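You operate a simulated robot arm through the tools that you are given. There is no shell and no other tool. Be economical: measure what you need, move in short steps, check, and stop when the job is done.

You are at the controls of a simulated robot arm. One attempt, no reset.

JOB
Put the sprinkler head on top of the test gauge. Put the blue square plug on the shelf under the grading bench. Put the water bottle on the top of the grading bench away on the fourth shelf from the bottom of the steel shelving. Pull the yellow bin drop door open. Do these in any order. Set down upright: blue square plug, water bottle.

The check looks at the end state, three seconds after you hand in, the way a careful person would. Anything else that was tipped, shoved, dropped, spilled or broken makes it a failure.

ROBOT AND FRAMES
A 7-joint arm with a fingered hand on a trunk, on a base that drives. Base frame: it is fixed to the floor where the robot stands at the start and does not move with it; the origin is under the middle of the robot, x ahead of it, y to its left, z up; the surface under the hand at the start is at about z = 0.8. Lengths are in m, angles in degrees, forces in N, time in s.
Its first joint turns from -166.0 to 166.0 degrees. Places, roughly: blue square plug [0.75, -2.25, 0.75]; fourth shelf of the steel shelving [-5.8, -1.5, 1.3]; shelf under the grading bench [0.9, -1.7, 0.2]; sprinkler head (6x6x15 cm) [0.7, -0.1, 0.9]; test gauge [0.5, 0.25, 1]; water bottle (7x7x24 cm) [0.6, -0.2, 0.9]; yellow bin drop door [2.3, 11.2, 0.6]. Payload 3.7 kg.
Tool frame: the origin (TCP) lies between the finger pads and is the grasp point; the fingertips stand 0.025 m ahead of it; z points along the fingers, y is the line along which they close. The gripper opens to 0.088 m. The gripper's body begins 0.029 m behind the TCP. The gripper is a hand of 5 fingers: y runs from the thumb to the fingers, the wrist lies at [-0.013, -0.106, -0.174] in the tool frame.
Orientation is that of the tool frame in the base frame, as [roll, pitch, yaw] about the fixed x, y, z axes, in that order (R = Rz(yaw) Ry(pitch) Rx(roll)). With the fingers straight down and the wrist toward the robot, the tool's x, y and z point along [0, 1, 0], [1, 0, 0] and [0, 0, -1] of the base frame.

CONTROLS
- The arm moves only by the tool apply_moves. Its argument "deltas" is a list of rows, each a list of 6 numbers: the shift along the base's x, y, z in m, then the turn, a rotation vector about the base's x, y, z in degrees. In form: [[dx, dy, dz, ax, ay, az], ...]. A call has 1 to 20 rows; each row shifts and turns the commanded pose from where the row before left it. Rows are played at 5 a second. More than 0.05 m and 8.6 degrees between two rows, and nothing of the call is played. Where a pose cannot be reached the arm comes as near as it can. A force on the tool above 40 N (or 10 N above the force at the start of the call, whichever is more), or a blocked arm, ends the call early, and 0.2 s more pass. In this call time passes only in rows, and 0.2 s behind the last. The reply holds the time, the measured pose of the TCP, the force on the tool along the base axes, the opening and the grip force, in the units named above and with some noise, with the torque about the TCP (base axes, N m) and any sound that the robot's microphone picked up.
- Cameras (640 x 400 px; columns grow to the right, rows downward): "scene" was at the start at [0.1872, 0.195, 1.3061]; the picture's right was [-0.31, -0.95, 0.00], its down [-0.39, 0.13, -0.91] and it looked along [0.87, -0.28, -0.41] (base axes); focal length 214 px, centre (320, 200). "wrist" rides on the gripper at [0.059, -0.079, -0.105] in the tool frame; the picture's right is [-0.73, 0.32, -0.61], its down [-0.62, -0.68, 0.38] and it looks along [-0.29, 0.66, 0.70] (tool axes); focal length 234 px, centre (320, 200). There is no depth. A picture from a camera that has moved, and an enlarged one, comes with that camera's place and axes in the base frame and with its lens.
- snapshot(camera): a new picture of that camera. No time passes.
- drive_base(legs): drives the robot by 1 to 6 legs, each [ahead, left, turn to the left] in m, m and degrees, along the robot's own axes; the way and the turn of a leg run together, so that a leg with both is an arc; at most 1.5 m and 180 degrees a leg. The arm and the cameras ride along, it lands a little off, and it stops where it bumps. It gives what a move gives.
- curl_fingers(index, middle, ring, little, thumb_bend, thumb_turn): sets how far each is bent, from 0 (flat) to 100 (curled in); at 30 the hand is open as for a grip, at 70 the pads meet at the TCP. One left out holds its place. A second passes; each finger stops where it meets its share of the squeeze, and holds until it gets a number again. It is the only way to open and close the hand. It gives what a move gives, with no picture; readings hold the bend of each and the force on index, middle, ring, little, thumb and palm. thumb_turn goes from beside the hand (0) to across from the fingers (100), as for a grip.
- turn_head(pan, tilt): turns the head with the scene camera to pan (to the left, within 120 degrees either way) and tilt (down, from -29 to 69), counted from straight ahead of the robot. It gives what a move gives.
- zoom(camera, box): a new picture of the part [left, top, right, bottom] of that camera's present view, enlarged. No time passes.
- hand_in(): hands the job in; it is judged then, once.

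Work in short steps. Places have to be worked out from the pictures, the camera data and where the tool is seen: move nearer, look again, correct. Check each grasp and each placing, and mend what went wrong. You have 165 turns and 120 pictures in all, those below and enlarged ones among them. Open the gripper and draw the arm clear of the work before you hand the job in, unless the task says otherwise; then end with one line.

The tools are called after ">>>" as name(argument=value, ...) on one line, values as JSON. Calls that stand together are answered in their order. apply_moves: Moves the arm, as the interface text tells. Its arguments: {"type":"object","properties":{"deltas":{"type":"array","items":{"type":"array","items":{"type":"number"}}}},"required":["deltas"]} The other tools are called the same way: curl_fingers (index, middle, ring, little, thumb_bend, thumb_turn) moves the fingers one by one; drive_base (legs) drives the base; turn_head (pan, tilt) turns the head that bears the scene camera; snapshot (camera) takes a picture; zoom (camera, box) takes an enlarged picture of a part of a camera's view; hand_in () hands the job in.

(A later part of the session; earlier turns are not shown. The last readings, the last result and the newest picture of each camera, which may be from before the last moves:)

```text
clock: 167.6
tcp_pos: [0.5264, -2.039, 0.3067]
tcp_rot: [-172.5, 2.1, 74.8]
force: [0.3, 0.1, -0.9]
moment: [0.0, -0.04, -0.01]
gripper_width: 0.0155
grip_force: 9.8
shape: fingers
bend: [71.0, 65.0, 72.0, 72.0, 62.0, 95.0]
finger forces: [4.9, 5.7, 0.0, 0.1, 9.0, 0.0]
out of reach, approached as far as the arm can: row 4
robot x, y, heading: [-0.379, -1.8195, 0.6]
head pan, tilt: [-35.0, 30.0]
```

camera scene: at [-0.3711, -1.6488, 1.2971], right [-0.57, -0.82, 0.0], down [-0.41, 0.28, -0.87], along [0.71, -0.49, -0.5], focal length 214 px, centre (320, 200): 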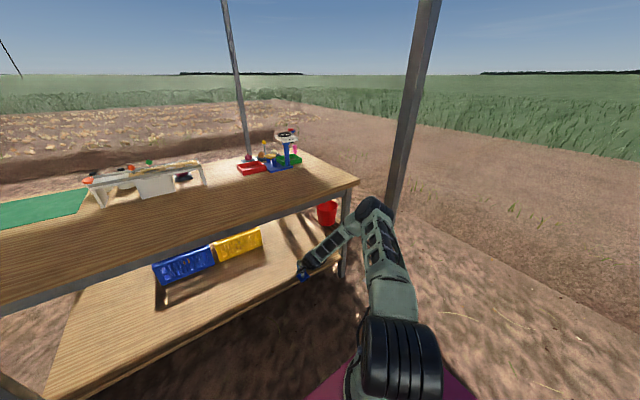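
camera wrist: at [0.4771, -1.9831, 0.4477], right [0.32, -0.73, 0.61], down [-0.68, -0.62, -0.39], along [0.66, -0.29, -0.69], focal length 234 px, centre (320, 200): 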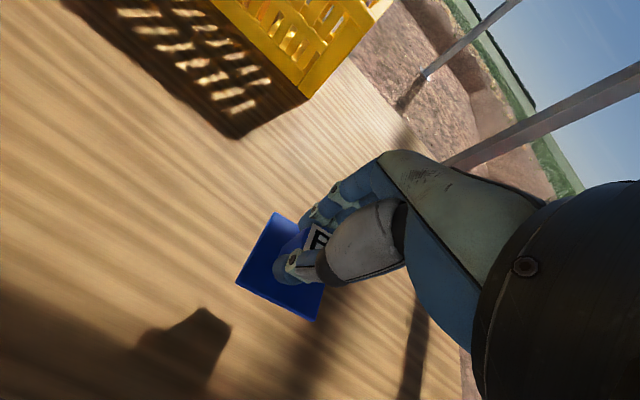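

The wrist appears limited to z≈0.49 here. I restore the vertical and test whether a shorter reach lets the arm get lower.

>>> apply_moves(deltas=[[-0.02, 0, 0.005, 0, -4, 0], [-0.02, 0, 0.005, 0, -4, 0], [-0.02, 0, 0, 0, 0, 0], [-0.02, 0, 0, 0, 0, 0], [0, 0, -0.012, 0, 0, 0], [0, 0, -0.012, 0, 0, 0]])

>>> snapshot(camera="scene")

```text
clock: 169.0
tcp_pos: [0.4454, -2.0405, 0.3167]
tcp_rot: [179.8, 0.0, 74.7]
force: [-0.4, 0.4, -0.6]
moment: [0.02, 0.02, 0.03]
gripper_width: 0.0153
grip_force: 9.7
shape: fingers
bend: [71.0, 65.0, 72.0, 72.0, 62.0, 95.0]
finger forces: [4.7, 5.7, 0.1, 0.0, 9.1, 0.0]
out of reach, approached as far as the arm can: row 5, 6
robot x, y, heading: [-0.3778, -1.8212, 0.6]
head pan, tilt: [-35.0, 30.0]
```

```text
26 pictures are left
camera scene: at [-0.2057, -1.6473, 1.2971], right [-0.57, -0.82, 0.0], down [-0.41, 0.28, -0.87], along [0.71, -0.49, -0.5], focal length 214 px, centre (320, 200)
```

scene: 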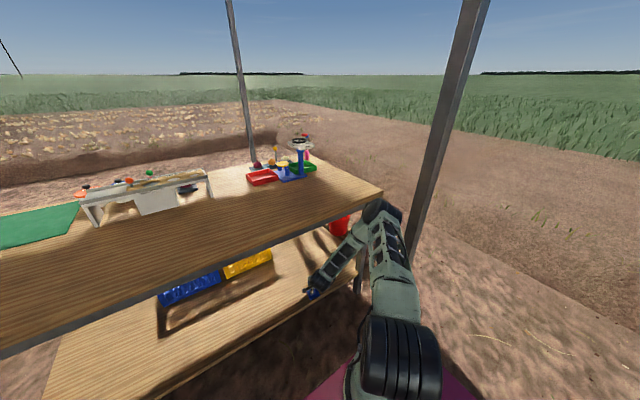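

The height limit doesn't depend on reach, so it belongs to this arm posture. I back out into the open and try a different wrist yaw (thumb to the left), testing how low it can go there.

>>> drive_base(legs=[[-0.4, 0, 0]])

>>> apply_moves(deltas=[[0, 0, 0.01, 0, 0, -8], [0, 0, 0.01, 0, 0, -8], [0, 0, 0, 0, 0, -8], [0, 0, 0, 0, 0, -8], [0, 0, 0, 0, 0, -8], [0, 0, 0, 0, 0, -8]])

>>> apply_moves(deltas=[[0, 0, -0.015, 0, 0, 0], [0, 0, -0.015, 0, 0, 0], [0, 0, -0.015, 0, 0, 0]])

```text
clock: 171.5
tcp_pos: [0.0441, -2.0439, 0.316]
tcp_rot: [179.8, 0.1, 74.8]
force: [-0.8, -0.2, -0.6]
moment: [-0.01, 0.01, 0.0]
gripper_width: 0.0152
grip_force: 9.6
shape: fingers
bend: [71.0, 65.0, 72.0, 72.0, 62.0, 95.0]
finger forces: [4.7, 5.7, 0.0, 0.0, 9.0, 0.0]
robot x, y, heading: [-0.7772, -1.8224, 0.6]
head pan, tilt: [-35.0, 30.0]
```

```text
clock: 172.9
tcp_pos: [0.0427, -2.0442, 0.3357]
tcp_rot: [179.8, 0.0, 26.6]
force: [-0.1, 0.7, -0.2]
moment: [0.01, 0.01, -0.02]
gripper_width: 0.0151
grip_force: 9.6
shape: fingers
bend: [71.0, 65.0, 72.0, 72.0, 62.0, 95.0]
finger forces: [4.7, 5.7, 0.1, 0.1, 8.8, 0.0]
robot x, y, heading: [-0.78, -1.8237, 0.6]
head pan, tilt: [-35.0, 30.0]
```

```text
clock: 173.7
tcp_pos: [0.0437, -2.0431, 0.3143]
tcp_rot: [179.8, 0.0, 26.7]
force: [0.2, -0.3, -0.9]
moment: [0.02, 0.0, -0.02]
gripper_width: 0.0149
grip_force: 9.7
shape: fingers
bend: [71.0, 65.0, 72.0, 72.0, 62.0, 95.0]
finger forces: [4.9, 5.7, 0.1, 0.0, 8.8, 0.1]
out of reach, approached as far as the arm can: row 2, 3
robot x, y, heading: [-0.7792, -1.8266, 0.5]
head pan, tilt: [-35.0, 30.0]
```

The floor for the wrist seems to be about z=0.49 in any posture. Leaning the hand lets the fingers reach lower, so I return to the natural yaw and test a 15° lean in the open.

>>> apply_moves(deltas=[[0, 0, 0.005, 0, 0, 8], [0, 0, 0.005, 0, 0, 8], [0, 0, 0, 0, 0, 8], [0, 0, 0, 0, 0, 8], [0, 0, 0, 0, 0, 8], [0, 0, 0, 0, 0, 8], [0, 0, 0, -2.0, 7.3, 0], [0, 0, 0, -2.0, 7.3, 0]])

>>> apply_moves(deltas=[[0, 0, -0.01, 0, 0, 0], [0, 0, -0.01, 0, 0, 0], [0, 0, -0.01, 0, 0, 0], [0, 0, -0.01, 0, 0, 0]])

>>> zoom(camera="scene", box=[240, 160, 460, 320])

```text
clock: 175.5
tcp_pos: [0.0432, -2.0439, 0.325]
tcp_rot: [-167.0, 7.7, 75.7]
force: [0.3, -0.1, -0.7]
moment: [0.0, -0.02, 0.03]
gripper_width: 0.0148
grip_force: 9.4
shape: fingers
bend: [71.0, 66.0, 72.0, 72.0, 62.0, 95.0]
finger forces: [4.8, 5.8, 0.1, 0.0, 8.7, 0.0]
robot x, y, heading: [-0.7773, -1.8261, 0.5]
head pan, tilt: [-35.0, 30.0]
```

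```text
clock: 176.5
tcp_pos: [0.0436, -2.0447, 0.2953]
tcp_rot: [-167.0, 7.5, 75.5]
force: [0.0, 1.1, -0.3]
moment: [0.01, 0.01, -0.02]
gripper_width: 0.0148
grip_force: 9.9
shape: fingers
bend: [71.0, 66.0, 72.0, 72.0, 62.0, 95.0]
finger forces: [4.7, 5.8, 0.0, 0.0, 8.6, 0.1]
out of reach, approached as far as the arm can: row 4
robot x, y, heading: [-0.7814, -1.8245, 0.9]
head pan, tilt: [-35.0, 30.0]
```

```text
2.50 times, centred on (350, 240) of scene
camera zoom: at [-0.6086, -1.651, 1.2971], right [-0.57, -0.82, 0.0], down [-0.41, 0.28, -0.87], along [0.71, -0.49, -0.5], focal length 536 px, centre (245, 100)
```

zoom: 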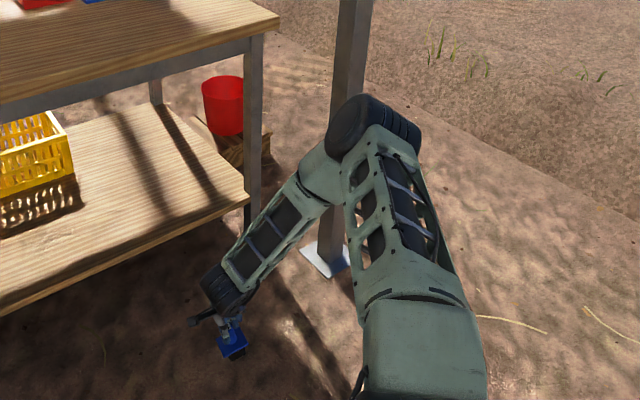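

The lean works as predicted: z down to 0.295, leaving the plug about 1–1.5 cm above the shelf. I trim the sideways part of the lean, extend, and drive back in with care for the forearm.

>>> apply_moves(deltas=[[0.02, 0, 0.01, 4, 0, 0], [0.02, 0, 0.01, 4, 0, 0], [0.02, 0, 0.01, 0, 0, 0], [0.02, 0, 0.005, 0, 0, 0]])

>>> drive_base(legs=[[0.35, 0, 0]])

>>> drive_base(legs=[[0.06, 0, 0]])

>>> zoom(camera="scene", box=[240, 160, 460, 320])

>>> snapshot(camera="wrist")

```text
clock: 177.5
tcp_pos: [0.1237, -2.0445, 0.3307]
tcp_rot: [-165.1, -0.2, 75.8]
force: [-0.2, 0.1, -0.8]
moment: [-0.03, -0.01, -0.02]
gripper_width: 0.0145
grip_force: 9.5
shape: fingers
bend: [71.0, 66.0, 72.0, 72.0, 62.0, 95.0]
finger forces: [4.5, 5.8, 0.1, 0.0, 8.6, 0.1]
robot x, y, heading: [-0.7821, -1.8254, 0.4]
head pan, tilt: [-35.0, 30.0]
```

```text
clock: 179.8
tcp_pos: [0.47, -2.0423, 0.3308]
tcp_rot: [-165.1, -0.1, 75.7]
force: [0.2, 0.0, -1.2]
moment: [0.0, -0.01, 0.02]
gripper_width: 0.0145
grip_force: 9.6
shape: fingers
bend: [71.0, 66.0, 72.0, 72.0, 62.0, 95.0]
finger forces: [4.7, 5.8, 0.1, 0.0, 8.6, 0.0]
robot x, y, heading: [-0.4355, -1.8205, 0.4]
head pan, tilt: [-35.0, 30.0]
```

```text
clock: 180.7
tcp_pos: [0.5315, -2.0422, 0.3303]
tcp_rot: [-165.1, -0.2, 75.7]
force: [0.1, 0.5, -0.9]
moment: [-0.01, -0.05, 0.0]
gripper_width: 0.0147
grip_force: 9.7
shape: fingers
bend: [71.0, 66.0, 72.0, 72.0, 62.0, 95.0]
finger forces: [4.7, 5.9, 0.0, 0.1, 8.6, 0.0]
robot x, y, heading: [-0.3724, -1.8228, 0.6]
head pan, tilt: [-35.0, 30.0]
```

```text
2.50 times, centred on (350, 240) of scene
camera zoom: at [-0.2002, -1.6476, 1.2971], right [-0.57, -0.82, 0.0], down [-0.41, 0.28, -0.87], along [0.71, -0.49, -0.5], focal length 536 px, centre (245, 100)
```

zoom: 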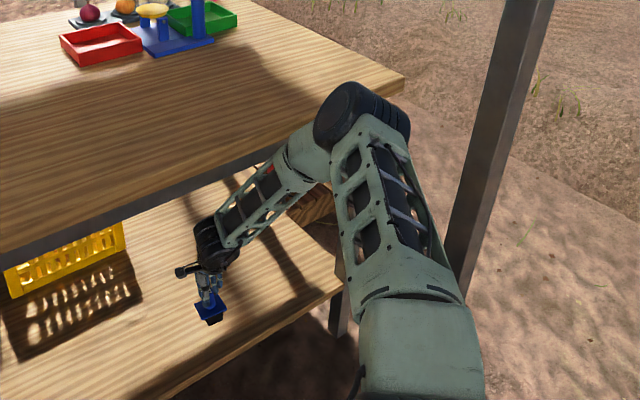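

```text
23 pictures are left
camera wrist: at [0.4993, -1.9737, 0.4533], right [0.27, -0.82, 0.5], down [-0.89, -0.42, -0.2], along [0.37, -0.39, -0.84], focal length 234 px, centre (320, 200)
```

wrist: 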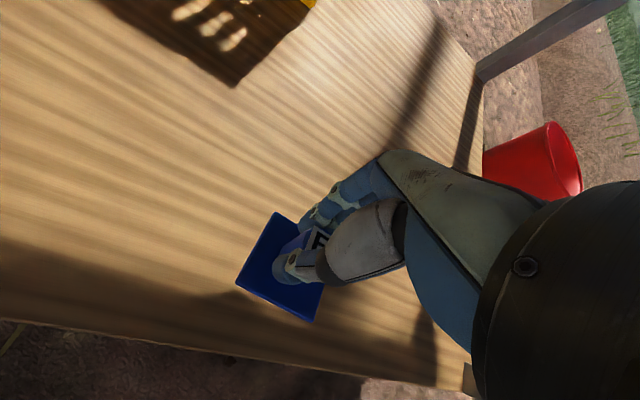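

No collision, and the plug is about 8 cm inside the shelf edge. I lower as far as it goes, watching the force.

>>> apply_moves(deltas=[[0, 0, -0.01, 0, 0, 0], [0, 0, -0.01, 0, 0, 0], [0, 0, -0.008, 0, 0, 0], [0, 0, -0.006, 0, 0, 0]])

>>> zoom(camera="scene", box=[290, 240, 370, 300])

```text
clock: 181.7
tcp_pos: [0.5302, -2.0414, 0.3024]
tcp_rot: [-165.1, -0.2, 75.6]
force: [0.2, -0.3, -0.5]
moment: [0.0, -0.04, -0.01]
gripper_width: 0.0146
grip_force: 9.3
shape: fingers
bend: [71.0, 66.0, 72.0, 72.0, 62.0, 95.0]
finger forces: [4.6, 5.9, 0.0, 0.1, 8.6, 0.0]
out of reach, approached as far as the arm can: row 4
robot x, y, heading: [-0.3711, -1.8229, 0.4]
head pan, tilt: [-35.0, 30.0]
```

```text
6.67 times, centred on (330, 270) of scene
camera zoom: at [-0.2002, -1.6477, 1.2971], right [-0.57, -0.82, 0.0], down [-0.41, 0.28, -0.87], along [0.71, -0.49, -0.5], focal length 1430 px, centre (253, -267)
```

zoom: 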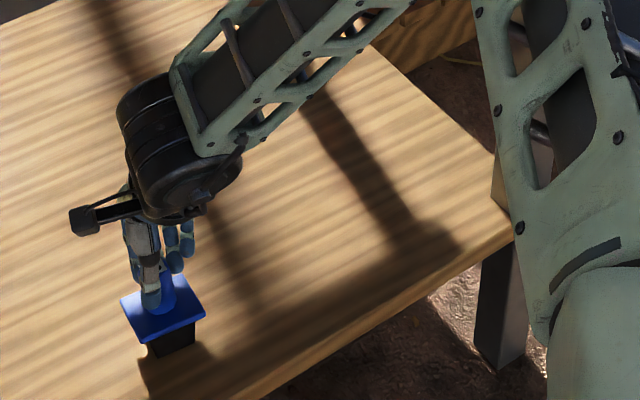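

Close to the shelf now (the shadow nearly meets the base). I try a few more millimetres with a little more lean.

>>> apply_moves(deltas=[[0, 0, -0.002, 0, 0, 0], [0, 0, -0.002, 0, 0, 0], [0.002, 0, -0.002, 1, 4, 0], [0, 0, -0.002, 0, 0, 0], [0, 0, -0.002, 0, 0, 0], [0, 0, -0.002, 0, 0, 0]])

```text
clock: 183.1
tcp_pos: [0.531, -2.0418, 0.3028]
tcp_rot: [-160.9, -0.1, 75.7]
force: [0.9, -0.9, -0.4]
moment: [0.0, -0.05, -0.02]
gripper_width: 0.0146
grip_force: 9.8
shape: fingers
bend: [71.0, 66.0, 72.0, 72.0, 62.0, 95.0]
finger forces: [4.6, 5.8, 0.1, 0.0, 8.5, 0.0]
out of reach, approached as far as the arm can: row 2, 4, 6
robot x, y, heading: [-0.3717, -1.8234, 0.5]
head pan, tilt: [-35.0, 30.0]
```

Reach distance matters a little: closer in goes lower. I pull the hand in 6 cm and see how low it gets before deciding to drive further in.

>>> apply_moves(deltas=[[-0.03, 0.007, 0.002, 0, 0, 0], [-0.03, 0.007, 0, 0, 0, 0], [0, 0, -0.003, 0, 0, 0], [0, 0, -0.003, 0, 0, 0], [0, 0, -0.003, 0, 0, 0], [0, 0, -0.003, 0, 0, 0]])

```text
clock: 184.5
tcp_pos: [0.4732, -2.0282, 0.2937]
tcp_rot: [-161.1, -0.1, 75.7]
force: [0.7, -2.4, 12.5]
moment: [-0.05, 0.08, 0.02]
gripper_width: 0.0131
grip_force: 11.7
shape: fingers
bend: [71.0, 66.0, 72.0, 72.0, 62.0, 95.0]
finger forces: [3.9, 8.0, 0.1, 0.0, 10.9, 0.0]
robot x, y, heading: [-0.372, -1.8214, 0.6]
head pan, tilt: [-35.0, 30.0]
```

Contact: the plug's edge touched the shelf (shelf top ≈0.21), so the height is reachable from here. I lift 1 cm, drive 6 cm further in, and check clearance.

>>> apply_moves(deltas=[[0, 0, 0.012, 0, 0, 0]])

>>> drive_base(legs=[[0.065, 0, 0]])

>>> zoom(camera="scene", box=[240, 160, 460, 320])

>>> zoom(camera="scene", box=[290, 240, 370, 300])

```text
clock: 184.9
tcp_pos: [0.4717, -2.027, 0.3059]
tcp_rot: [-160.9, -0.1, 75.7]
force: [-0.3, -0.1, -0.1]
moment: [-0.01, 0.01, 0.0]
gripper_width: 0.0132
grip_force: 10.4
shape: fingers
bend: [71.0, 66.0, 72.0, 72.0, 62.0, 95.0]
finger forces: [4.8, 6.5, 0.1, 0.0, 8.8, 0.0]
robot x, y, heading: [-0.3706, -1.8183, 0.6]
head pan, tilt: [-35.0, 30.0]
```

```text
clock: 185.9
tcp_pos: [0.5034, -2.0254, 0.2979]
tcp_rot: [-159.7, -0.3, 75.6]
force: [-0.1, -0.1, 0.2]
moment: [0.01, -0.03, 0.03]
gripper_width: 0.0131
grip_force: 10.0
shape: fingers
bend: [71.0, 66.0, 72.0, 72.0, 62.0, 95.0]
finger forces: [4.9, 6.7, 0.0, 0.1, 8.9, 0.0]
robot x, y, heading: [-0.3266, -1.821, 0.5]
head pan, tilt: [-35.0, 30.0]
stopped in leg 1: the robot was blocked; the commanded pose is now the measured one
```

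```text
2.50 times, centred on (350, 240) of scene
camera zoom: at [-0.1566, -1.6468, 1.2971], right [-0.57, -0.82, 0.0], down [-0.41, 0.28, -0.87], along [0.71, -0.49, -0.5], focal length 536 px, centre (245, 100)
```

zoom: 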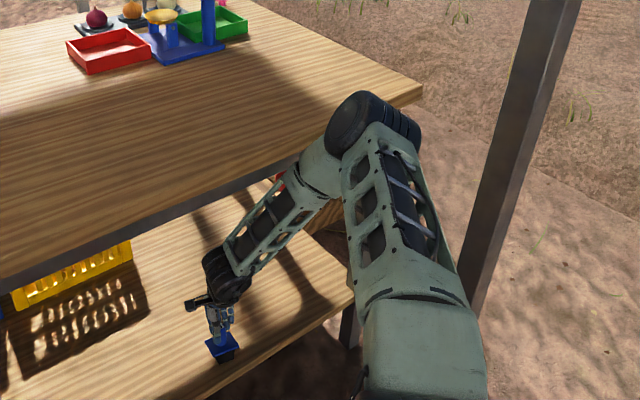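

```text
6.67 times, centred on (330, 270) of scene
camera zoom: at [-0.1566, -1.6468, 1.2971], right [-0.57, -0.82, 0.0], down [-0.41, 0.28, -0.87], along [0.71, -0.49, -0.5], focal length 1430 px, centre (253, -267)
```

zoom: 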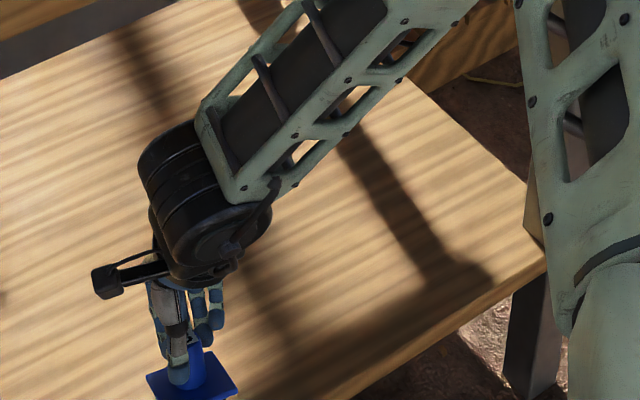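

The forearm just met the bench edge, so I back off 2.5 cm and see where that leaves the plug.

>>> drive_base(legs=[[-0.025, 0, 0]])

>>> apply_moves(deltas=[[0.012, 0, 0.004, 0, 0, 0], [0.012, 0, 0.0, 0, 0, 0]])

>>> snapshot(camera="wrist")

```text
clock: 186.7
tcp_pos: [0.4778, -2.0244, 0.2976]
tcp_rot: [-159.8, -0.3, 75.5]
force: [-0.9, 0.7, -0.8]
moment: [-0.03, -0.02, 0.02]
gripper_width: 0.0133
grip_force: 9.8
shape: fingers
bend: [71.0, 66.0, 72.0, 72.0, 62.0, 95.0]
finger forces: [4.8, 6.7, 0.0, 0.0, 8.9, 0.0]
robot x, y, heading: [-0.3541, -1.8185, 0.7]
head pan, tilt: [-35.0, 30.0]
```

```text
clock: 187.3
tcp_pos: [0.5023, -2.026, 0.3017]
tcp_rot: [-159.9, -0.4, 75.6]
force: [-0.2, 0.0, 0.1]
moment: [-0.01, -0.01, -0.02]
gripper_width: 0.013
grip_force: 9.8
shape: fingers
bend: [71.0, 66.0, 72.0, 72.0, 62.0, 95.0]
finger forces: [4.7, 6.7, 0.0, 0.0, 8.9, 0.0]
robot x, y, heading: [-0.3541, -1.8238, 0.5]
head pan, tilt: [-35.0, 30.0]
```

```text
19 pictures are left
camera wrist: at [0.4819, -1.9601, 0.4284], right [0.32, -0.83, 0.45], down [-0.9, -0.41, -0.13], along [0.29, -0.37, -0.88], focal length 234 px, centre (320, 200)
```

wrist: 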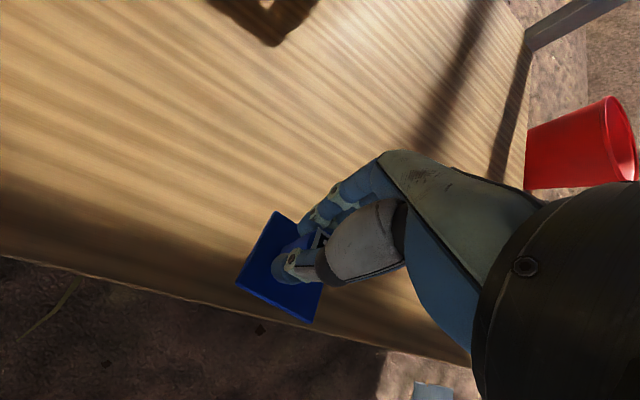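

The edge is at 0.439, so the plug's base would be about 1.4 cm inside it. I add 1.5 cm more reach and then lower to find contact.

>>> apply_moves(deltas=[[0.015, 0, 0, 0, 0, 0], [0, 0, -0.003, 0, 0, 0], [0, 0, -0.003, 0, 0, 0], [0, 0, -0.003, 0, 0, 0]])

```text
clock: 188.3
tcp_pos: [0.5168, -2.0236, 0.2946]
tcp_rot: [-159.8, -0.3, 75.6]
force: [0.9, -0.7, 2.9]
moment: [-0.01, 0.05, -0.02]
gripper_width: 0.0132
grip_force: 10.2
shape: fingers
bend: [71.0, 66.0, 72.0, 72.0, 62.0, 95.0]
finger forces: [4.6, 6.6, 0.0, 0.1, 9.2, 0.0]
robot x, y, heading: [-0.3529, -1.8233, 0.6]
head pan, tilt: [-35.0, 30.0]
```

Contact with the shelf, and the base is about 3 cm inside the edge. I ease the thumb open bit by bit so that the plug settles back flat.

>>> curl_fingers(thumb_bend=58)

>>> curl_fingers(thumb_bend=54)

>>> curl_fingers(thumb_bend=50)

>>> zoom(camera="wrist", box=[200, 160, 420, 350])

```text
clock: 189.3
tcp_pos: [0.5173, -2.0244, 0.2951]
tcp_rot: [-159.8, -0.3, 75.6]
force: [0.1, -0.7, -0.4]
moment: [0.01, -0.02, -0.02]
gripper_width: 0.0159
grip_force: 4.8
shape: fingers
bend: [71.0, 71.0, 72.0, 72.0, 54.0, 96.0]
finger forces: [2.5, 3.7, 0.0, 0.0, 3.4, 0.0]
robot x, y, heading: [-0.3538, -1.8217, 0.6]
head pan, tilt: [-35.0, 30.0]
```

```text
clock: 190.3
tcp_pos: [0.5175, -2.0236, 0.2952]
tcp_rot: [-159.8, -0.3, 75.6]
force: [-0.3, 1.3, -0.7]
moment: [0.01, 0.0, 0.0]
gripper_width: 0.0169
grip_force: 4.0
shape: fingers
bend: [72.0, 71.0, 72.0, 72.0, 52.0, 97.0]
finger forces: [2.3, 3.1, 0.0, 0.0, 2.4, 0.1]
robot x, y, heading: [-0.3529, -1.8205, 0.4]
head pan, tilt: [-35.0, 30.0]
```

```text
clock: 191.3
tcp_pos: [0.5166, -2.0233, 0.2945]
tcp_rot: [-159.8, -0.2, 75.7]
force: [0.0, 0.0, -0.6]
moment: [0.04, -0.04, 0.02]
gripper_width: 0.0188
grip_force: 2.3
shape: fingers
bend: [72.0, 71.0, 72.0, 72.0, 49.0, 97.0]
finger forces: [1.2, 1.8, 0.1, 0.1, 1.5, 0.1]
robot x, y, heading: [-0.3533, -1.8197, 0.3]
head pan, tilt: [-35.0, 30.0]
```

```text
2.11 times, centred on (310, 255) of wrist
camera zoom: at [0.4963, -1.9593, 0.4217], right [0.32, -0.83, 0.45], down [-0.9, -0.41, -0.13], along [0.29, -0.37, -0.88], focal length 493 px, centre (341, 84)
```

zoom: 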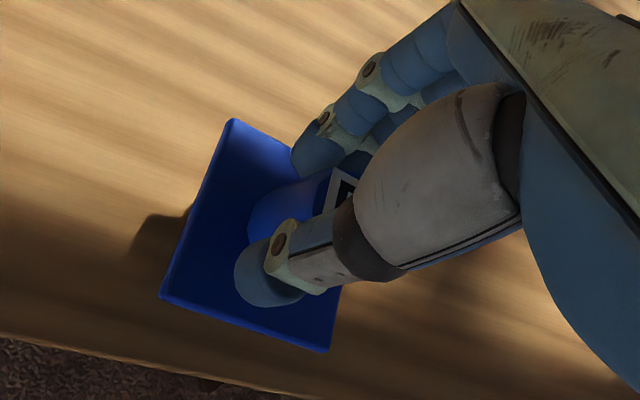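

The plug moved back with the thumb and may be hanging slightly. I lower a few more millimetres before opening further.

>>> apply_moves(deltas=[[0, 0, -0.003, 0, 0, 0], [0, 0, -0.003, 0, 0, 0]])

>>> curl_fingers(thumb_bend=46)

>>> zoom(camera="scene", box=[280, 245, 370, 315])

```text
clock: 191.9
tcp_pos: [0.5169, -2.0233, 0.2948]
tcp_rot: [-159.8, -0.3, 75.5]
force: [1.1, 0.5, -1.0]
moment: [-0.03, -0.03, 0.03]
gripper_width: 0.0189
grip_force: 2.7
shape: fingers
bend: [72.0, 71.0, 72.0, 72.0, 49.0, 97.0]
finger forces: [1.3, 1.9, 0.0, 0.0, 1.5, 0.0]
out of reach, approached as far as the arm can: row 1, 2
robot x, y, heading: [-0.3492, -1.8217, 0.6]
head pan, tilt: [-35.0, 30.0]
```

```text
clock: 192.9
tcp_pos: [0.5168, -2.0239, 0.295]
tcp_rot: [-159.8, -0.3, 75.7]
force: [0.4, 0.3, -1.2]
moment: [0.02, -0.03, -0.02]
gripper_width: 0.0219
grip_force: 0.7
shape: fingers
bend: [72.0, 71.0, 72.0, 72.0, 46.0, 97.0]
finger forces: [0.5, 1.1, 0.0, 0.1, 0.8, 0.0]
robot x, y, heading: [-0.3571, -1.8208, 0.2]
head pan, tilt: [-35.0, 30.0]
```

```text
5.71 times, centred on (325, 280) of scene
camera zoom: at [-0.1813, -1.647, 1.2971], right [-0.57, -0.82, 0.0], down [-0.41, 0.28, -0.87], along [0.71, -0.49, -0.5], focal length 1226 px, centre (291, -257)
```

zoom: 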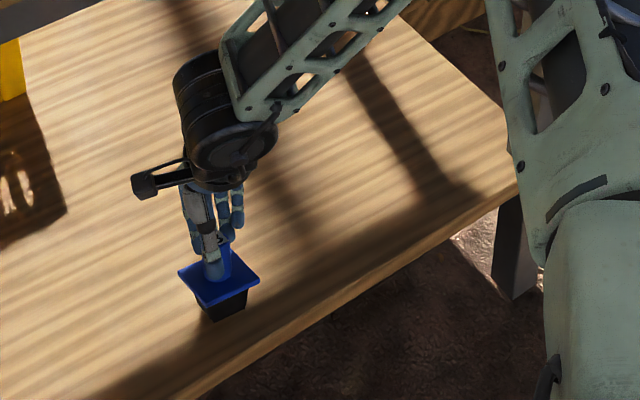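

The plug sits just above or on the shelf. I keep easing the thumb, then the fingers.

>>> curl_fingers(thumb_bend=43)

>>> curl_fingers(thumb_bend=38)

>>> zoom(camera="wrist", box=[200, 160, 420, 350])

```text
clock: 193.9
tcp_pos: [0.5172, -2.0235, 0.2947]
tcp_rot: [-159.7, -0.3, 75.6]
force: [-0.2, 0.4, -0.5]
moment: [-0.02, -0.01, 0.0]
gripper_width: 0.0242
grip_force: 0.3
shape: fingers
bend: [72.0, 72.0, 72.0, 72.0, 43.0, 97.0]
finger forces: [0.0, 0.5, 0.0, 0.0, 0.5, 0.1]
robot x, y, heading: [-0.3547, -1.816, 0.6]
head pan, tilt: [-35.0, 30.0]
```

```text
clock: 194.9
tcp_pos: [0.5166, -2.0248, 0.2948]
tcp_rot: [-159.9, -0.2, 75.7]
force: [-0.2, -0.3, 0.9]
moment: [-0.04, 0.01, 0.03]
gripper_width: 0.029
grip_force: 0.0
shape: fingers
bend: [72.0, 72.0, 72.0, 72.0, 38.0, 97.0]
finger forces: [0.0, 0.1, 0.1, 0.0, 0.1, 0.1]
robot x, y, heading: [-0.3519, -1.818, 0.4]
head pan, tilt: [-35.0, 30.0]
```

```text
2.11 times, centred on (310, 255) of wrist
camera zoom: at [0.4963, -1.9593, 0.4217], right [0.32, -0.83, 0.45], down [-0.9, -0.41, -0.13], along [0.29, -0.37, -0.88], focal length 493 px, centre (341, 84)
```

zoom: 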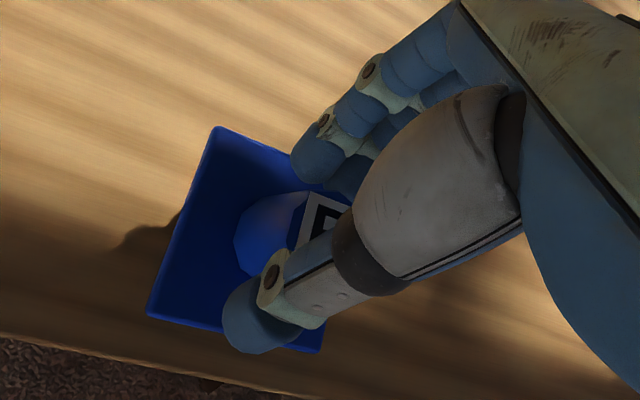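

The plug is free and standing. I open the fingers wide, raise clear of the stub, and back out.

>>> curl_fingers(index=25, middle=25, ring=25, little=25, thumb_bend=25)

>>> apply_moves(deltas=[[0.002, 0, 0.01, 0, 0, 0], [0.002, 0, 0.02, 0, 0, 0], [0, 0, 0.02, 0, 0, 0], [0, 0, 0.015, 0, 0, 0]])

>>> drive_base(legs=[[-0.3, 0, 0], [-0.6, 0, 0]])

>>> snapshot(camera="scene")

```text
clock: 195.9
tcp_pos: [0.517, -2.024, 0.2943]
tcp_rot: [-159.7, -0.2, 75.6]
force: [0.5, 0.5, 0.0]
moment: [0.0, 0.02, -0.01]
gripper_width: 0.0942
grip_force: 0.1
shape: fingers
bend: [25.0, 25.0, 25.0, 25.0, 25.0, 97.0]
finger forces: [0.0, 0.0, 0.1, 0.1, 0.0, 0.0]
robot x, y, heading: [-0.3554, -1.8179, 0.5]
head pan, tilt: [-35.0, 30.0]
```

```text
clock: 196.9
tcp_pos: [0.519, -2.0223, 0.3567]
tcp_rot: [-159.4, -0.3, 75.7]
force: [0.0, 0.8, -0.5]
moment: [0.02, 0.02, 0.0]
gripper_width: 0.0943
grip_force: 0.1
shape: fingers
bend: [25.0, 25.0, 25.0, 25.0, 25.0, 97.0]
finger forces: [0.0, 0.0, 0.0, 0.0, 0.0, 0.0]
robot x, y, heading: [-0.3531, -1.8188, 0.2]
head pan, tilt: [-35.0, 30.0]
```

```text
clock: 201.9
tcp_pos: [-0.3845, -2.0291, 0.3608]
tcp_rot: [-159.8, -0.3, 76.0]
force: [-0.1, -0.3, 0.7]
moment: [0.02, 0.01, -0.02]
gripper_width: 0.094
grip_force: 0.2
shape: fingers
bend: [25.0, 25.0, 25.0, 25.0, 25.0, 97.0]
finger forces: [0.0, 0.1, 0.0, 0.1, 0.1, 0.1]
robot x, y, heading: [-1.262, -1.8269, 0.6]
head pan, tilt: [-35.0, 30.0]
```

```text
15 pictures are left
camera scene: at [-1.087, -1.6545, 1.2971], right [-0.56, -0.83, 0.0], down [-0.41, 0.28, -0.87], along [0.72, -0.49, -0.5], focal length 214 px, centre (320, 200)
```

scene: 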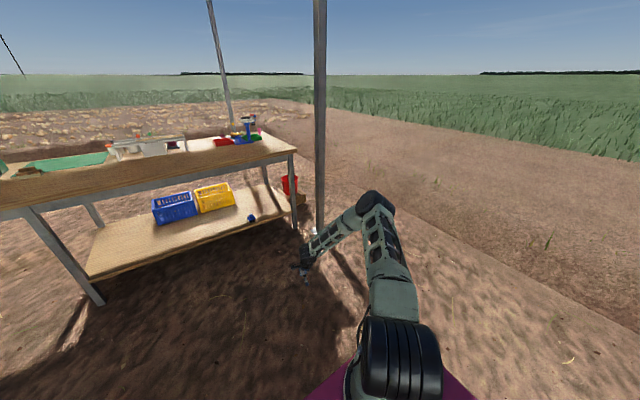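

I check the plug on the shelf.

>>> zoom(camera="scene", box=[215, 190, 295, 245])

```text
7.27 times, centred on (255, 218) of scene
camera zoom: at [-1.087, -1.6545, 1.2971], right [-0.56, -0.83, 0.0], down [-0.41, 0.28, -0.87], along [0.72, -0.49, -0.5], focal length 1560 px, centre (793, 73)
```

zoom: 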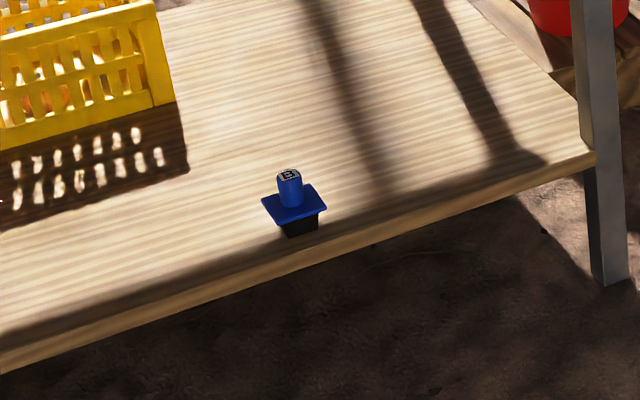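

The plug stands upright on the lower shelf. Next is the bin door. I raise and level the arm first, then drive toward the gap at x≈-1.75 and look ahead along +y.

>>> apply_moves(deltas=[[-0.02, 0.01, 0.04, -1.6, -6.5, 0], [-0.02, 0.01, 0.04, -1.6, -6.5, 0], [-0.02, 0.01, 0.04, -1.6, -6.5, 0], [-0.02, 0.01, 0.04, 0, 0, 0], [-0.02, 0.01, 0.04, 0, 0, 0], [-0.02, 0.01, 0.04, 0, 0, 0], [-0.02, 0.01, 0.04, 0, 0, 0], [-0.02, 0.01, 0.04, 0, 0, 0], [-0.02, 0.01, 0.04, 0, 0, 0], [-0.02, 0.01, 0.04, 0, 0, 0], [-0.02, 0.01, 0.04, 0, 0, 0], [-0.02, 0.01, 0.04, 0, 0, 0], [-0.02, 0.01, 0.04, 0, 0, 0]])

>>> drive_base(legs=[[-0.45, 0, 0], [0, 0, 90], [1.2, 0, 0]])

>>> turn_head(pan=-10, tilt=10)

>>> snapshot(camera="scene")

```text
clock: 204.7
tcp_pos: [-0.6394, -1.9006, 0.8827]
tcp_rot: [-179.8, -0.4, 75.9]
force: [0.2, 0.2, -0.3]
moment: [0.0, 0.01, -0.01]
gripper_width: 0.094
grip_force: 0.1
shape: fingers
bend: [25.0, 25.0, 25.0, 25.0, 25.0, 97.0]
finger forces: [0.1, 0.1, 0.1, 0.0, 0.0, 0.0]
out of reach, approached as far as the arm can: row 10
robot x, y, heading: [-1.256, -1.8265, 0.6]
head pan, tilt: [-35.0, 30.0]
```

```text
clock: 216.9
tcp_pos: [-1.6667, -0.0183, 0.8837]
tcp_rot: [-179.8, -0.3, 166.6]
force: [-0.4, -0.5, 0.0]
moment: [0.03, 0.0, -0.01]
gripper_width: 0.0942
grip_force: 0.1
shape: fingers
bend: [25.0, 25.0, 25.0, 25.0, 25.0, 97.0]
finger forces: [0.1, 0.0, 0.0, 0.1, 0.0, 0.0]
robot x, y, heading: [-1.7336, -0.6395, 91.1]
head pan, tilt: [-35.0, 30.0]
```

```text
clock: 217.8
tcp_pos: [-1.6666, -0.0163, 0.8834]
tcp_rot: [-179.7, -0.3, 166.6]
force: [-0.8, 0.7, -0.2]
moment: [0.02, 0.01, 0.01]
gripper_width: 0.0942
grip_force: 0.0
shape: fingers
bend: [25.0, 25.0, 25.0, 25.0, 25.0, 97.0]
finger forces: [0.0, 0.0, 0.1, 0.0, 0.0, 0.0]
robot x, y, heading: [-1.7318, -0.6391, 91.3]
head pan, tilt: [-10.0, 10.0]
```

```text
13 pictures are left
camera scene: at [-1.946, -0.4527, 1.3294], right [0.99, -0.15, 0.0], down [-0.03, -0.17, -0.98], along [0.15, 0.97, -0.17], focal length 214 px, centre (320, 200)
```

scene: 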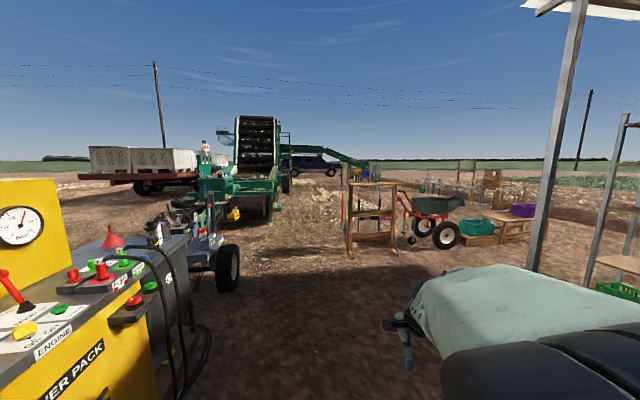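

The bin should appear near (364, 175), at the end of the green conveyor. I zoom in.

>>> zoom(camera="scene", box=[200, 130, 420, 260])

```text
2.91 times, centred on (310, 195) of scene
camera zoom: at [-1.946, -0.4527, 1.3294], right [0.99, -0.15, 0.0], down [-0.03, -0.17, -0.98], along [0.15, 0.97, -0.17], focal length 624 px, centre (349, 214)
```

zoom: 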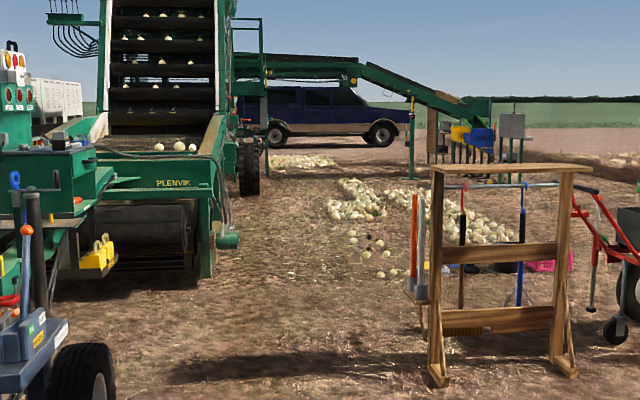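

The yellow and blue drop boxes hang at the end of the conveyor. There's a corridor at x≈-1.6 between the machine and the onion heaps. I drive up to y≈3 and look at the ground ahead.

>>> drive_base(legs=[[0, 0, -1.3], [1.5, -0.04, 0], [1.5, -0.05, 0], [0.7, -0.02, 0]])

>>> turn_head(pan=-5, tilt=20)

>>> snapshot(camera="scene")

```text
refused: leg 2 is longer than a leg can be; nothing moved
```

```text
clock: 218.6
tcp_pos: [-1.668, -0.0168, 0.8823]
tcp_rot: [-179.8, -0.3, 166.6]
force: [0.1, -0.7, -0.1]
moment: [0.03, 0.0, -0.02]
gripper_width: 0.0946
grip_force: 0.1
shape: fingers
bend: [25.0, 25.0, 25.0, 25.0, 25.0, 97.0]
finger forces: [0.1, 0.0, 0.0, 0.1, 0.0, 0.0]
robot x, y, heading: [-1.7331, -0.6377, 91.0]
head pan, tilt: [-5.0, 20.0]
```

```text
11 pictures are left
camera scene: at [-1.9541, -0.4517, 1.3132], right [1.0, -0.07, 0.0], down [-0.02, -0.34, -0.94], along [0.06, 0.94, -0.34], focal length 214 px, centre (320, 200)
```

scene: 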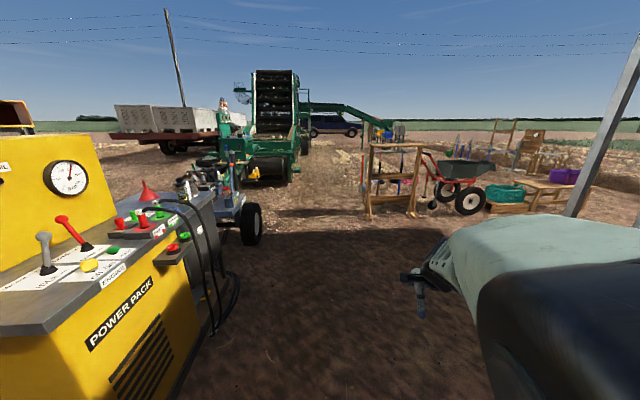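

A leg was slightly too long; I shorten it.

>>> drive_base(legs=[[0, 0, -1.0], [1.45, -0.05, 0], [1.45, -0.05, 0], [0.8, -0.03, 0]])

```text
clock: 236.9
tcp_pos: [-1.5327, 3.7039, 0.8824]
tcp_rot: [-179.8, -0.3, 165.5]
force: [0.3, 0.2, -0.4]
moment: [0.02, -0.02, -0.01]
gripper_width: 0.0942
grip_force: 0.1
shape: fingers
bend: [25.0, 25.0, 25.0, 25.0, 25.0, 97.0]
finger forces: [0.0, 0.0, 0.0, 0.0, 0.0, 0.1]
robot x, y, heading: [-1.6065, 3.0847, 90.2]
head pan, tilt: [-5.0, 20.0]
```

At (-1.61, 3.08). I look at the ground ahead.

>>> snapshot(camera="scene")

```text
10 pictures are left
camera scene: at [-1.8288, 3.2747, 1.3131], right [1.0, -0.08, 0.0], down [-0.03, -0.34, -0.94], along [0.08, 0.94, -0.34], focal length 214 px, centre (320, 200)
```

scene: 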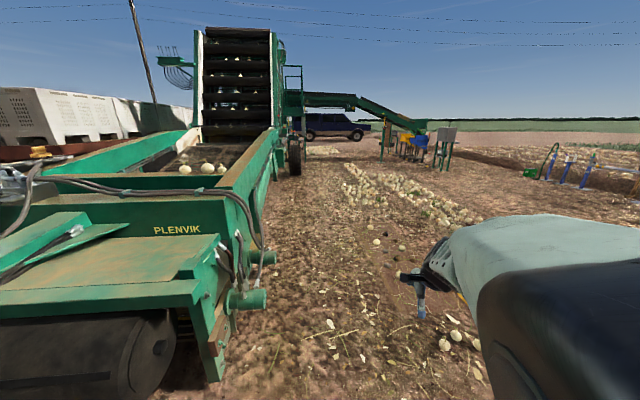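

The onion heaps spread from x=-0.9 to 0.8 and from y=4.2 to 10.5, so the east side is the better way. I look right to check the passage between rack, cart and onions.

>>> turn_head(pan=-65, tilt=22)

>>> snapshot(camera="scene")

```text
clock: 238.2
tcp_pos: [-1.5327, 3.7045, 0.8835]
tcp_rot: [-179.8, -0.3, 165.5]
force: [0.4, -0.1, 0.0]
moment: [-0.02, -0.03, -0.01]
gripper_width: 0.0939
grip_force: 0.1
shape: fingers
bend: [25.0, 25.0, 25.0, 25.0, 25.0, 97.0]
finger forces: [0.0, 0.1, 0.0, 0.1, 0.0, 0.0]
robot x, y, heading: [-1.6127, 3.0833, 90.2]
head pan, tilt: [-65.0, 22.0]
```

```text
9 pictures are left
camera scene: at [-1.7526, 3.2215, 1.3099], right [0.43, -0.9, 0.0], down [-0.34, -0.16, -0.93], along [0.84, 0.4, -0.37], focal length 214 px, centre (320, 200)
```

scene: 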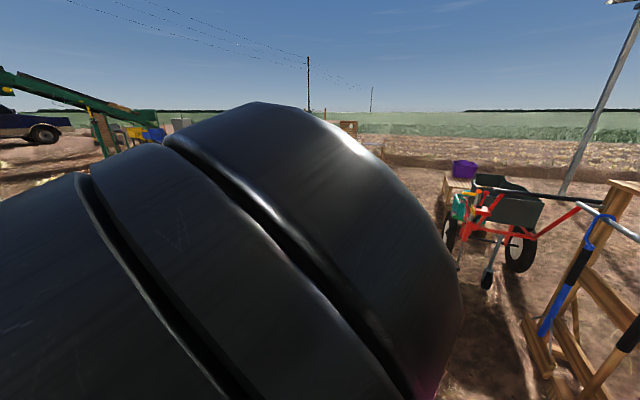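

Cart, rack and crates all lie at y<3.05, and the onions and pink crate at y>4.2. I strafe right, turn to face +x, and drive east along y≈3.6.

>>> drive_base(legs=[[0.42, -0.6, 0], [0, 0, -90], [1.4, 0.1, 0], [1.3, 0.15, 0]])

>>> turn_head(pan=70, tilt=15)

>>> snapshot(camera="scene")

```text
clock: 258.7
tcp_pos: [2.298, 3.7149, 0.8821]
tcp_rot: [-179.8, -0.3, 76.8]
force: [-0.5, 1.3, 0.7]
moment: [-0.01, 0.01, 0.01]
gripper_width: 0.0941
grip_force: 0.1
shape: fingers
bend: [25.0, 25.0, 25.0, 25.0, 25.0, 97.0]
finger forces: [0.0, 0.0, 0.0, 0.1, 0.0, 0.0]
robot x, y, heading: [1.6781, 3.7761, 1.5]
head pan, tilt: [-65.0, 22.0]
```

```text
clock: 260.9
tcp_pos: [2.299, 3.7147, 0.8823]
tcp_rot: [-179.7, -0.4, 76.8]
force: [0.5, 0.6, -0.7]
moment: [-0.03, 0.02, 0.02]
gripper_width: 0.094
grip_force: 0.1
shape: fingers
bend: [25.0, 25.0, 25.0, 25.0, 25.0, 97.0]
finger forces: [0.0, 0.0, 0.0, 0.0, 0.0, 0.1]
robot x, y, heading: [1.6789, 3.7737, 1.5]
head pan, tilt: [70.0, 15.0]
```

```text
8 pictures are left
camera scene: at [1.8001, 4.0923, 1.3213], right [0.95, -0.32, 0.0], down [-0.08, -0.25, -0.97], along [0.31, 0.92, -0.26], focal length 214 px, centre (320, 200)
```

scene: 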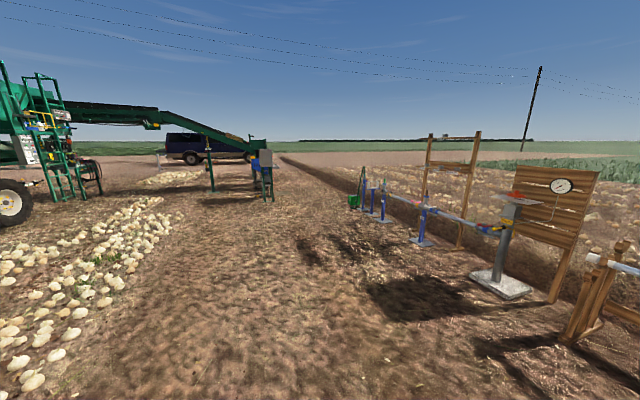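

The way north is clear. I turn to +y and drive to about (2.1, 9.3).

>>> drive_base(legs=[[0, 0.5, 0], [0, 0, 88.5], [1.45, -0.15, 0], [1.45, -0.15, 0], [1.45, -0.12, 0], [0.7, 0, 0]])

>>> turn_head(pan=0, tilt=15)

>>> snapshot(camera="scene")

```text
clock: 287.5
tcp_pos: [2.0002, 9.2022, 0.8831]
tcp_rot: [-179.8, -0.4, 167.2]
force: [0.3, -0.5, 0.3]
moment: [0.05, 0.01, -0.02]
gripper_width: 0.0939
grip_force: 0.0
shape: fingers
bend: [25.0, 25.0, 25.0, 25.0, 25.0, 97.0]
finger forces: [0.1, 0.1, 0.0, 0.1, 0.0, 0.0]
robot x, y, heading: [1.9426, 8.583, 91.8]
head pan, tilt: [70.0, 15.0]
stopped in leg 5: the robot was blocked; the commanded pose is now the measured one
```

```text
clock: 288.9
tcp_pos: [1.9998, 9.2033, 0.8816]
tcp_rot: [-179.7, -0.4, 167.1]
force: [0.0, 0.3, 0.3]
moment: [0.06, 0.0, 0.0]
gripper_width: 0.0942
grip_force: 0.0
shape: fingers
bend: [25.0, 25.0, 25.0, 25.0, 25.0, 97.0]
finger forces: [0.0, 0.1, 0.1, 0.1, 0.0, 0.0]
robot x, y, heading: [1.9388, 8.5802, 91.9]
head pan, tilt: [0.0, 15.0]
```

```text
7 pictures are left
camera scene: at [1.7084, 8.7657, 1.3213], right [1.0, 0.03, 0.0], down [0.01, -0.26, -0.97], along [-0.03, 0.97, -0.26], focal length 214 px, centre (320, 200)
```

scene: 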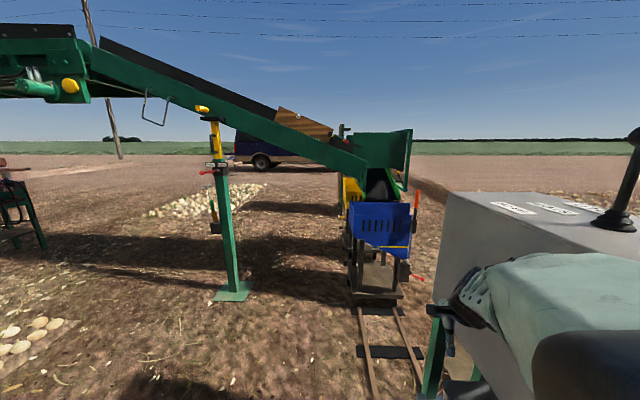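

The robot stopped against something near a grey control cabinet on its right. The bins stand on a rail cart: blue in front, yellow behind. I zoom on the bins to find the yellow door.

>>> zoom(camera="scene", box=[310, 110, 470, 310])

```text
2.00 times, centred on (390, 210) of scene
camera zoom: at [1.7084, 8.7657, 1.3213], right [1.0, 0.03, 0.0], down [0.01, -0.26, -0.97], along [-0.03, 0.97, -0.26], focal length 429 px, centre (180, 180)
```

zoom: 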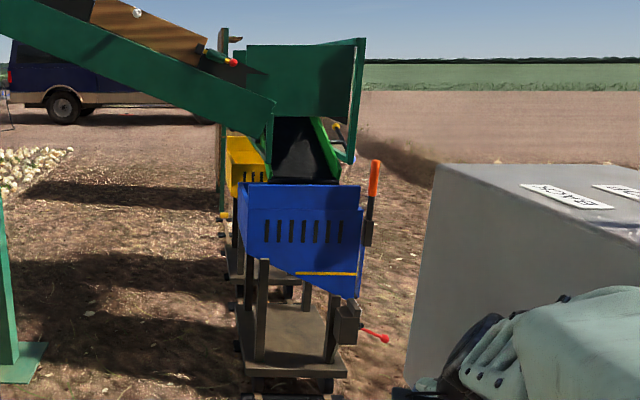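

The orange handles and spouts are on the bins' east side, so I'll come from the east facing west. I back away from the cabinet, go around it, and turn.

>>> drive_base(legs=[[-0.6, 0, 0], [0, -1.15, 0], [1.45, 0, 0], [1.45, -0.15, 0], [0.3, -0.3, 0], [0, 0, 88]])

>>> turn_head(pan=5, tilt=25)

```text
clock: 317.4
tcp_pos: [2.8276, 11.3262, 0.8822]
tcp_rot: [-179.8, -0.5, -104.6]
force: [0.7, -0.6, -0.1]
moment: [-0.02, -0.01, -0.03]
gripper_width: 0.0943
grip_force: 0.0
shape: fingers
bend: [25.0, 25.0, 25.0, 25.0, 25.0, 97.0]
finger forces: [0.1, 0.1, 0.1, 0.0, 0.0, 0.1]
robot x, y, heading: [3.4508, 11.2468, -179.8]
head pan, tilt: [0.0, 15.0]
```

```text
clock: 318.2
tcp_pos: [2.8302, 11.3259, 0.8837]
tcp_rot: [-179.9, -0.4, -104.5]
force: [-1.0, -0.1, 0.2]
moment: [-0.03, 0.0, -0.01]
gripper_width: 0.0942
grip_force: 0.1
shape: fingers
bend: [25.0, 25.0, 25.0, 25.0, 25.0, 97.0]
finger forces: [0.0, 0.1, 0.1, 0.0, 0.1, 0.0]
robot x, y, heading: [3.4464, 11.2473, -179.7]
head pan, tilt: [5.0, 25.0]
```

In place facing west. I look at the bins.

>>> snapshot(camera="scene")

```text
5 pictures are left
camera scene: at [3.2566, 11.0134, 1.3051], right [-0.09, 1.0, 0.0], down [0.42, 0.04, -0.91], along [-0.9, -0.08, -0.42], focal length 214 px, centre (320, 200)
```

scene: 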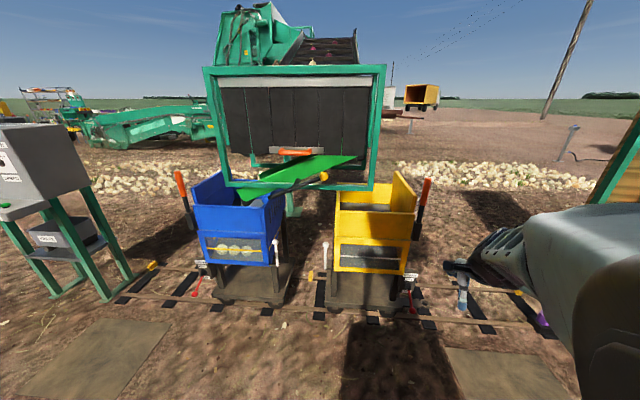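

I zoom on the yellow bin's door.

>>> zoom(camera="scene", box=[295, 160, 455, 330])

```text
2.35 times, centred on (375, 245) of scene
camera zoom: at [3.2566, 11.0134, 1.3051], right [-0.09, 1.0, 0.0], down [0.42, 0.04, -0.91], along [-0.9, -0.08, -0.42], focal length 505 px, centre (191, 94)
```

zoom: 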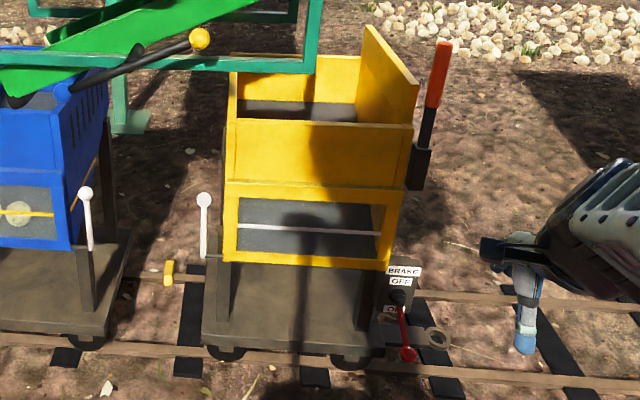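

I take a high-magnification view of the door panel to find what to pull.

>>> zoom(camera="scene", box=[325, 225, 420, 285])

```text
6.67 times, centred on (372, 255) of scene
camera zoom: at [3.2566, 11.0134, 1.3051], right [-0.09, 1.0, 0.0], down [0.42, 0.04, -0.91], along [-0.9, -0.08, -0.42], focal length 1430 px, centre (-30, -167)
```

zoom: 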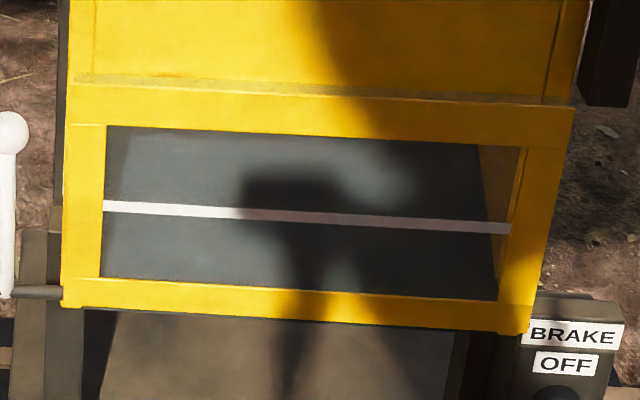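

The white-ball lever at the door's lower left sits on the shaft along the door's bottom edge, so it is the pull for the door (ball ≈(2.42, 10.97, 0.68)). I lower the hand here in the open, align it, then drive over in front of it.

>>> apply_moves(deltas=[[0, -0.01, -0.04, 0, 0, 5], [0, -0.01, -0.04, 0, 0, 5], [0, -0.01, -0.04, 0, 0, 4.5], [0, -0.01, -0.04, 0, 0, 0], [0, -0.01, -0.03, 0, 0, 0]])

>>> drive_base(legs=[[0, 0.3, 0], [0.15, 0, 0]])

>>> snapshot(camera="wrist")

```text
clock: 319.6
tcp_pos: [2.8014, 11.1436, 0.7529]
tcp_rot: [-179.8, -0.3, -71.4]
force: [0.7, 0.5, -0.5]
moment: [0.01, -0.03, 0.02]
gripper_width: 0.0942
grip_force: 0.2
shape: fingers
bend: [25.0, 25.0, 25.0, 25.0, 25.0, 98.0]
finger forces: [0.0, 0.0, 0.0, 0.0, 0.0, 0.0]
out of reach, approached as far as the arm can: row 1, 2, 3, 4, 5
robot x, y, heading: [3.4479, 11.2483, 179.9]
head pan, tilt: [5.0, 25.0]
stopped in row 5: the arm was blocked; the commanded pose is now the measured one
```

```text
clock: 322.6
tcp_pos: [2.6517, 10.8509, 0.7553]
tcp_rot: [-179.8, -0.3, -71.5]
force: [0.2, -0.3, 0.5]
moment: [-0.01, 0.01, 0.01]
gripper_width: 0.0942
grip_force: 0.1
shape: fingers
bend: [25.0, 25.0, 25.0, 25.0, 25.0, 98.0]
finger forces: [0.0, 0.0, 0.0, 0.1, 0.0, 0.1]
robot x, y, heading: [3.2999, 10.9546, 180.0]
head pan, tilt: [5.0, 25.0]
```

```text
2 pictures are left
camera wrist: at [2.7462, 10.8196, 0.8603], right [-0.54, 0.59, 0.6], down [0.45, 0.81, -0.38], along [-0.71, 0.06, -0.7], focal length 234 px, centre (320, 200)
```

wrist: 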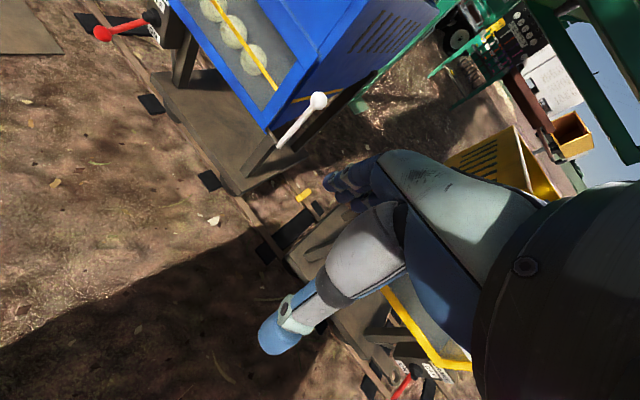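

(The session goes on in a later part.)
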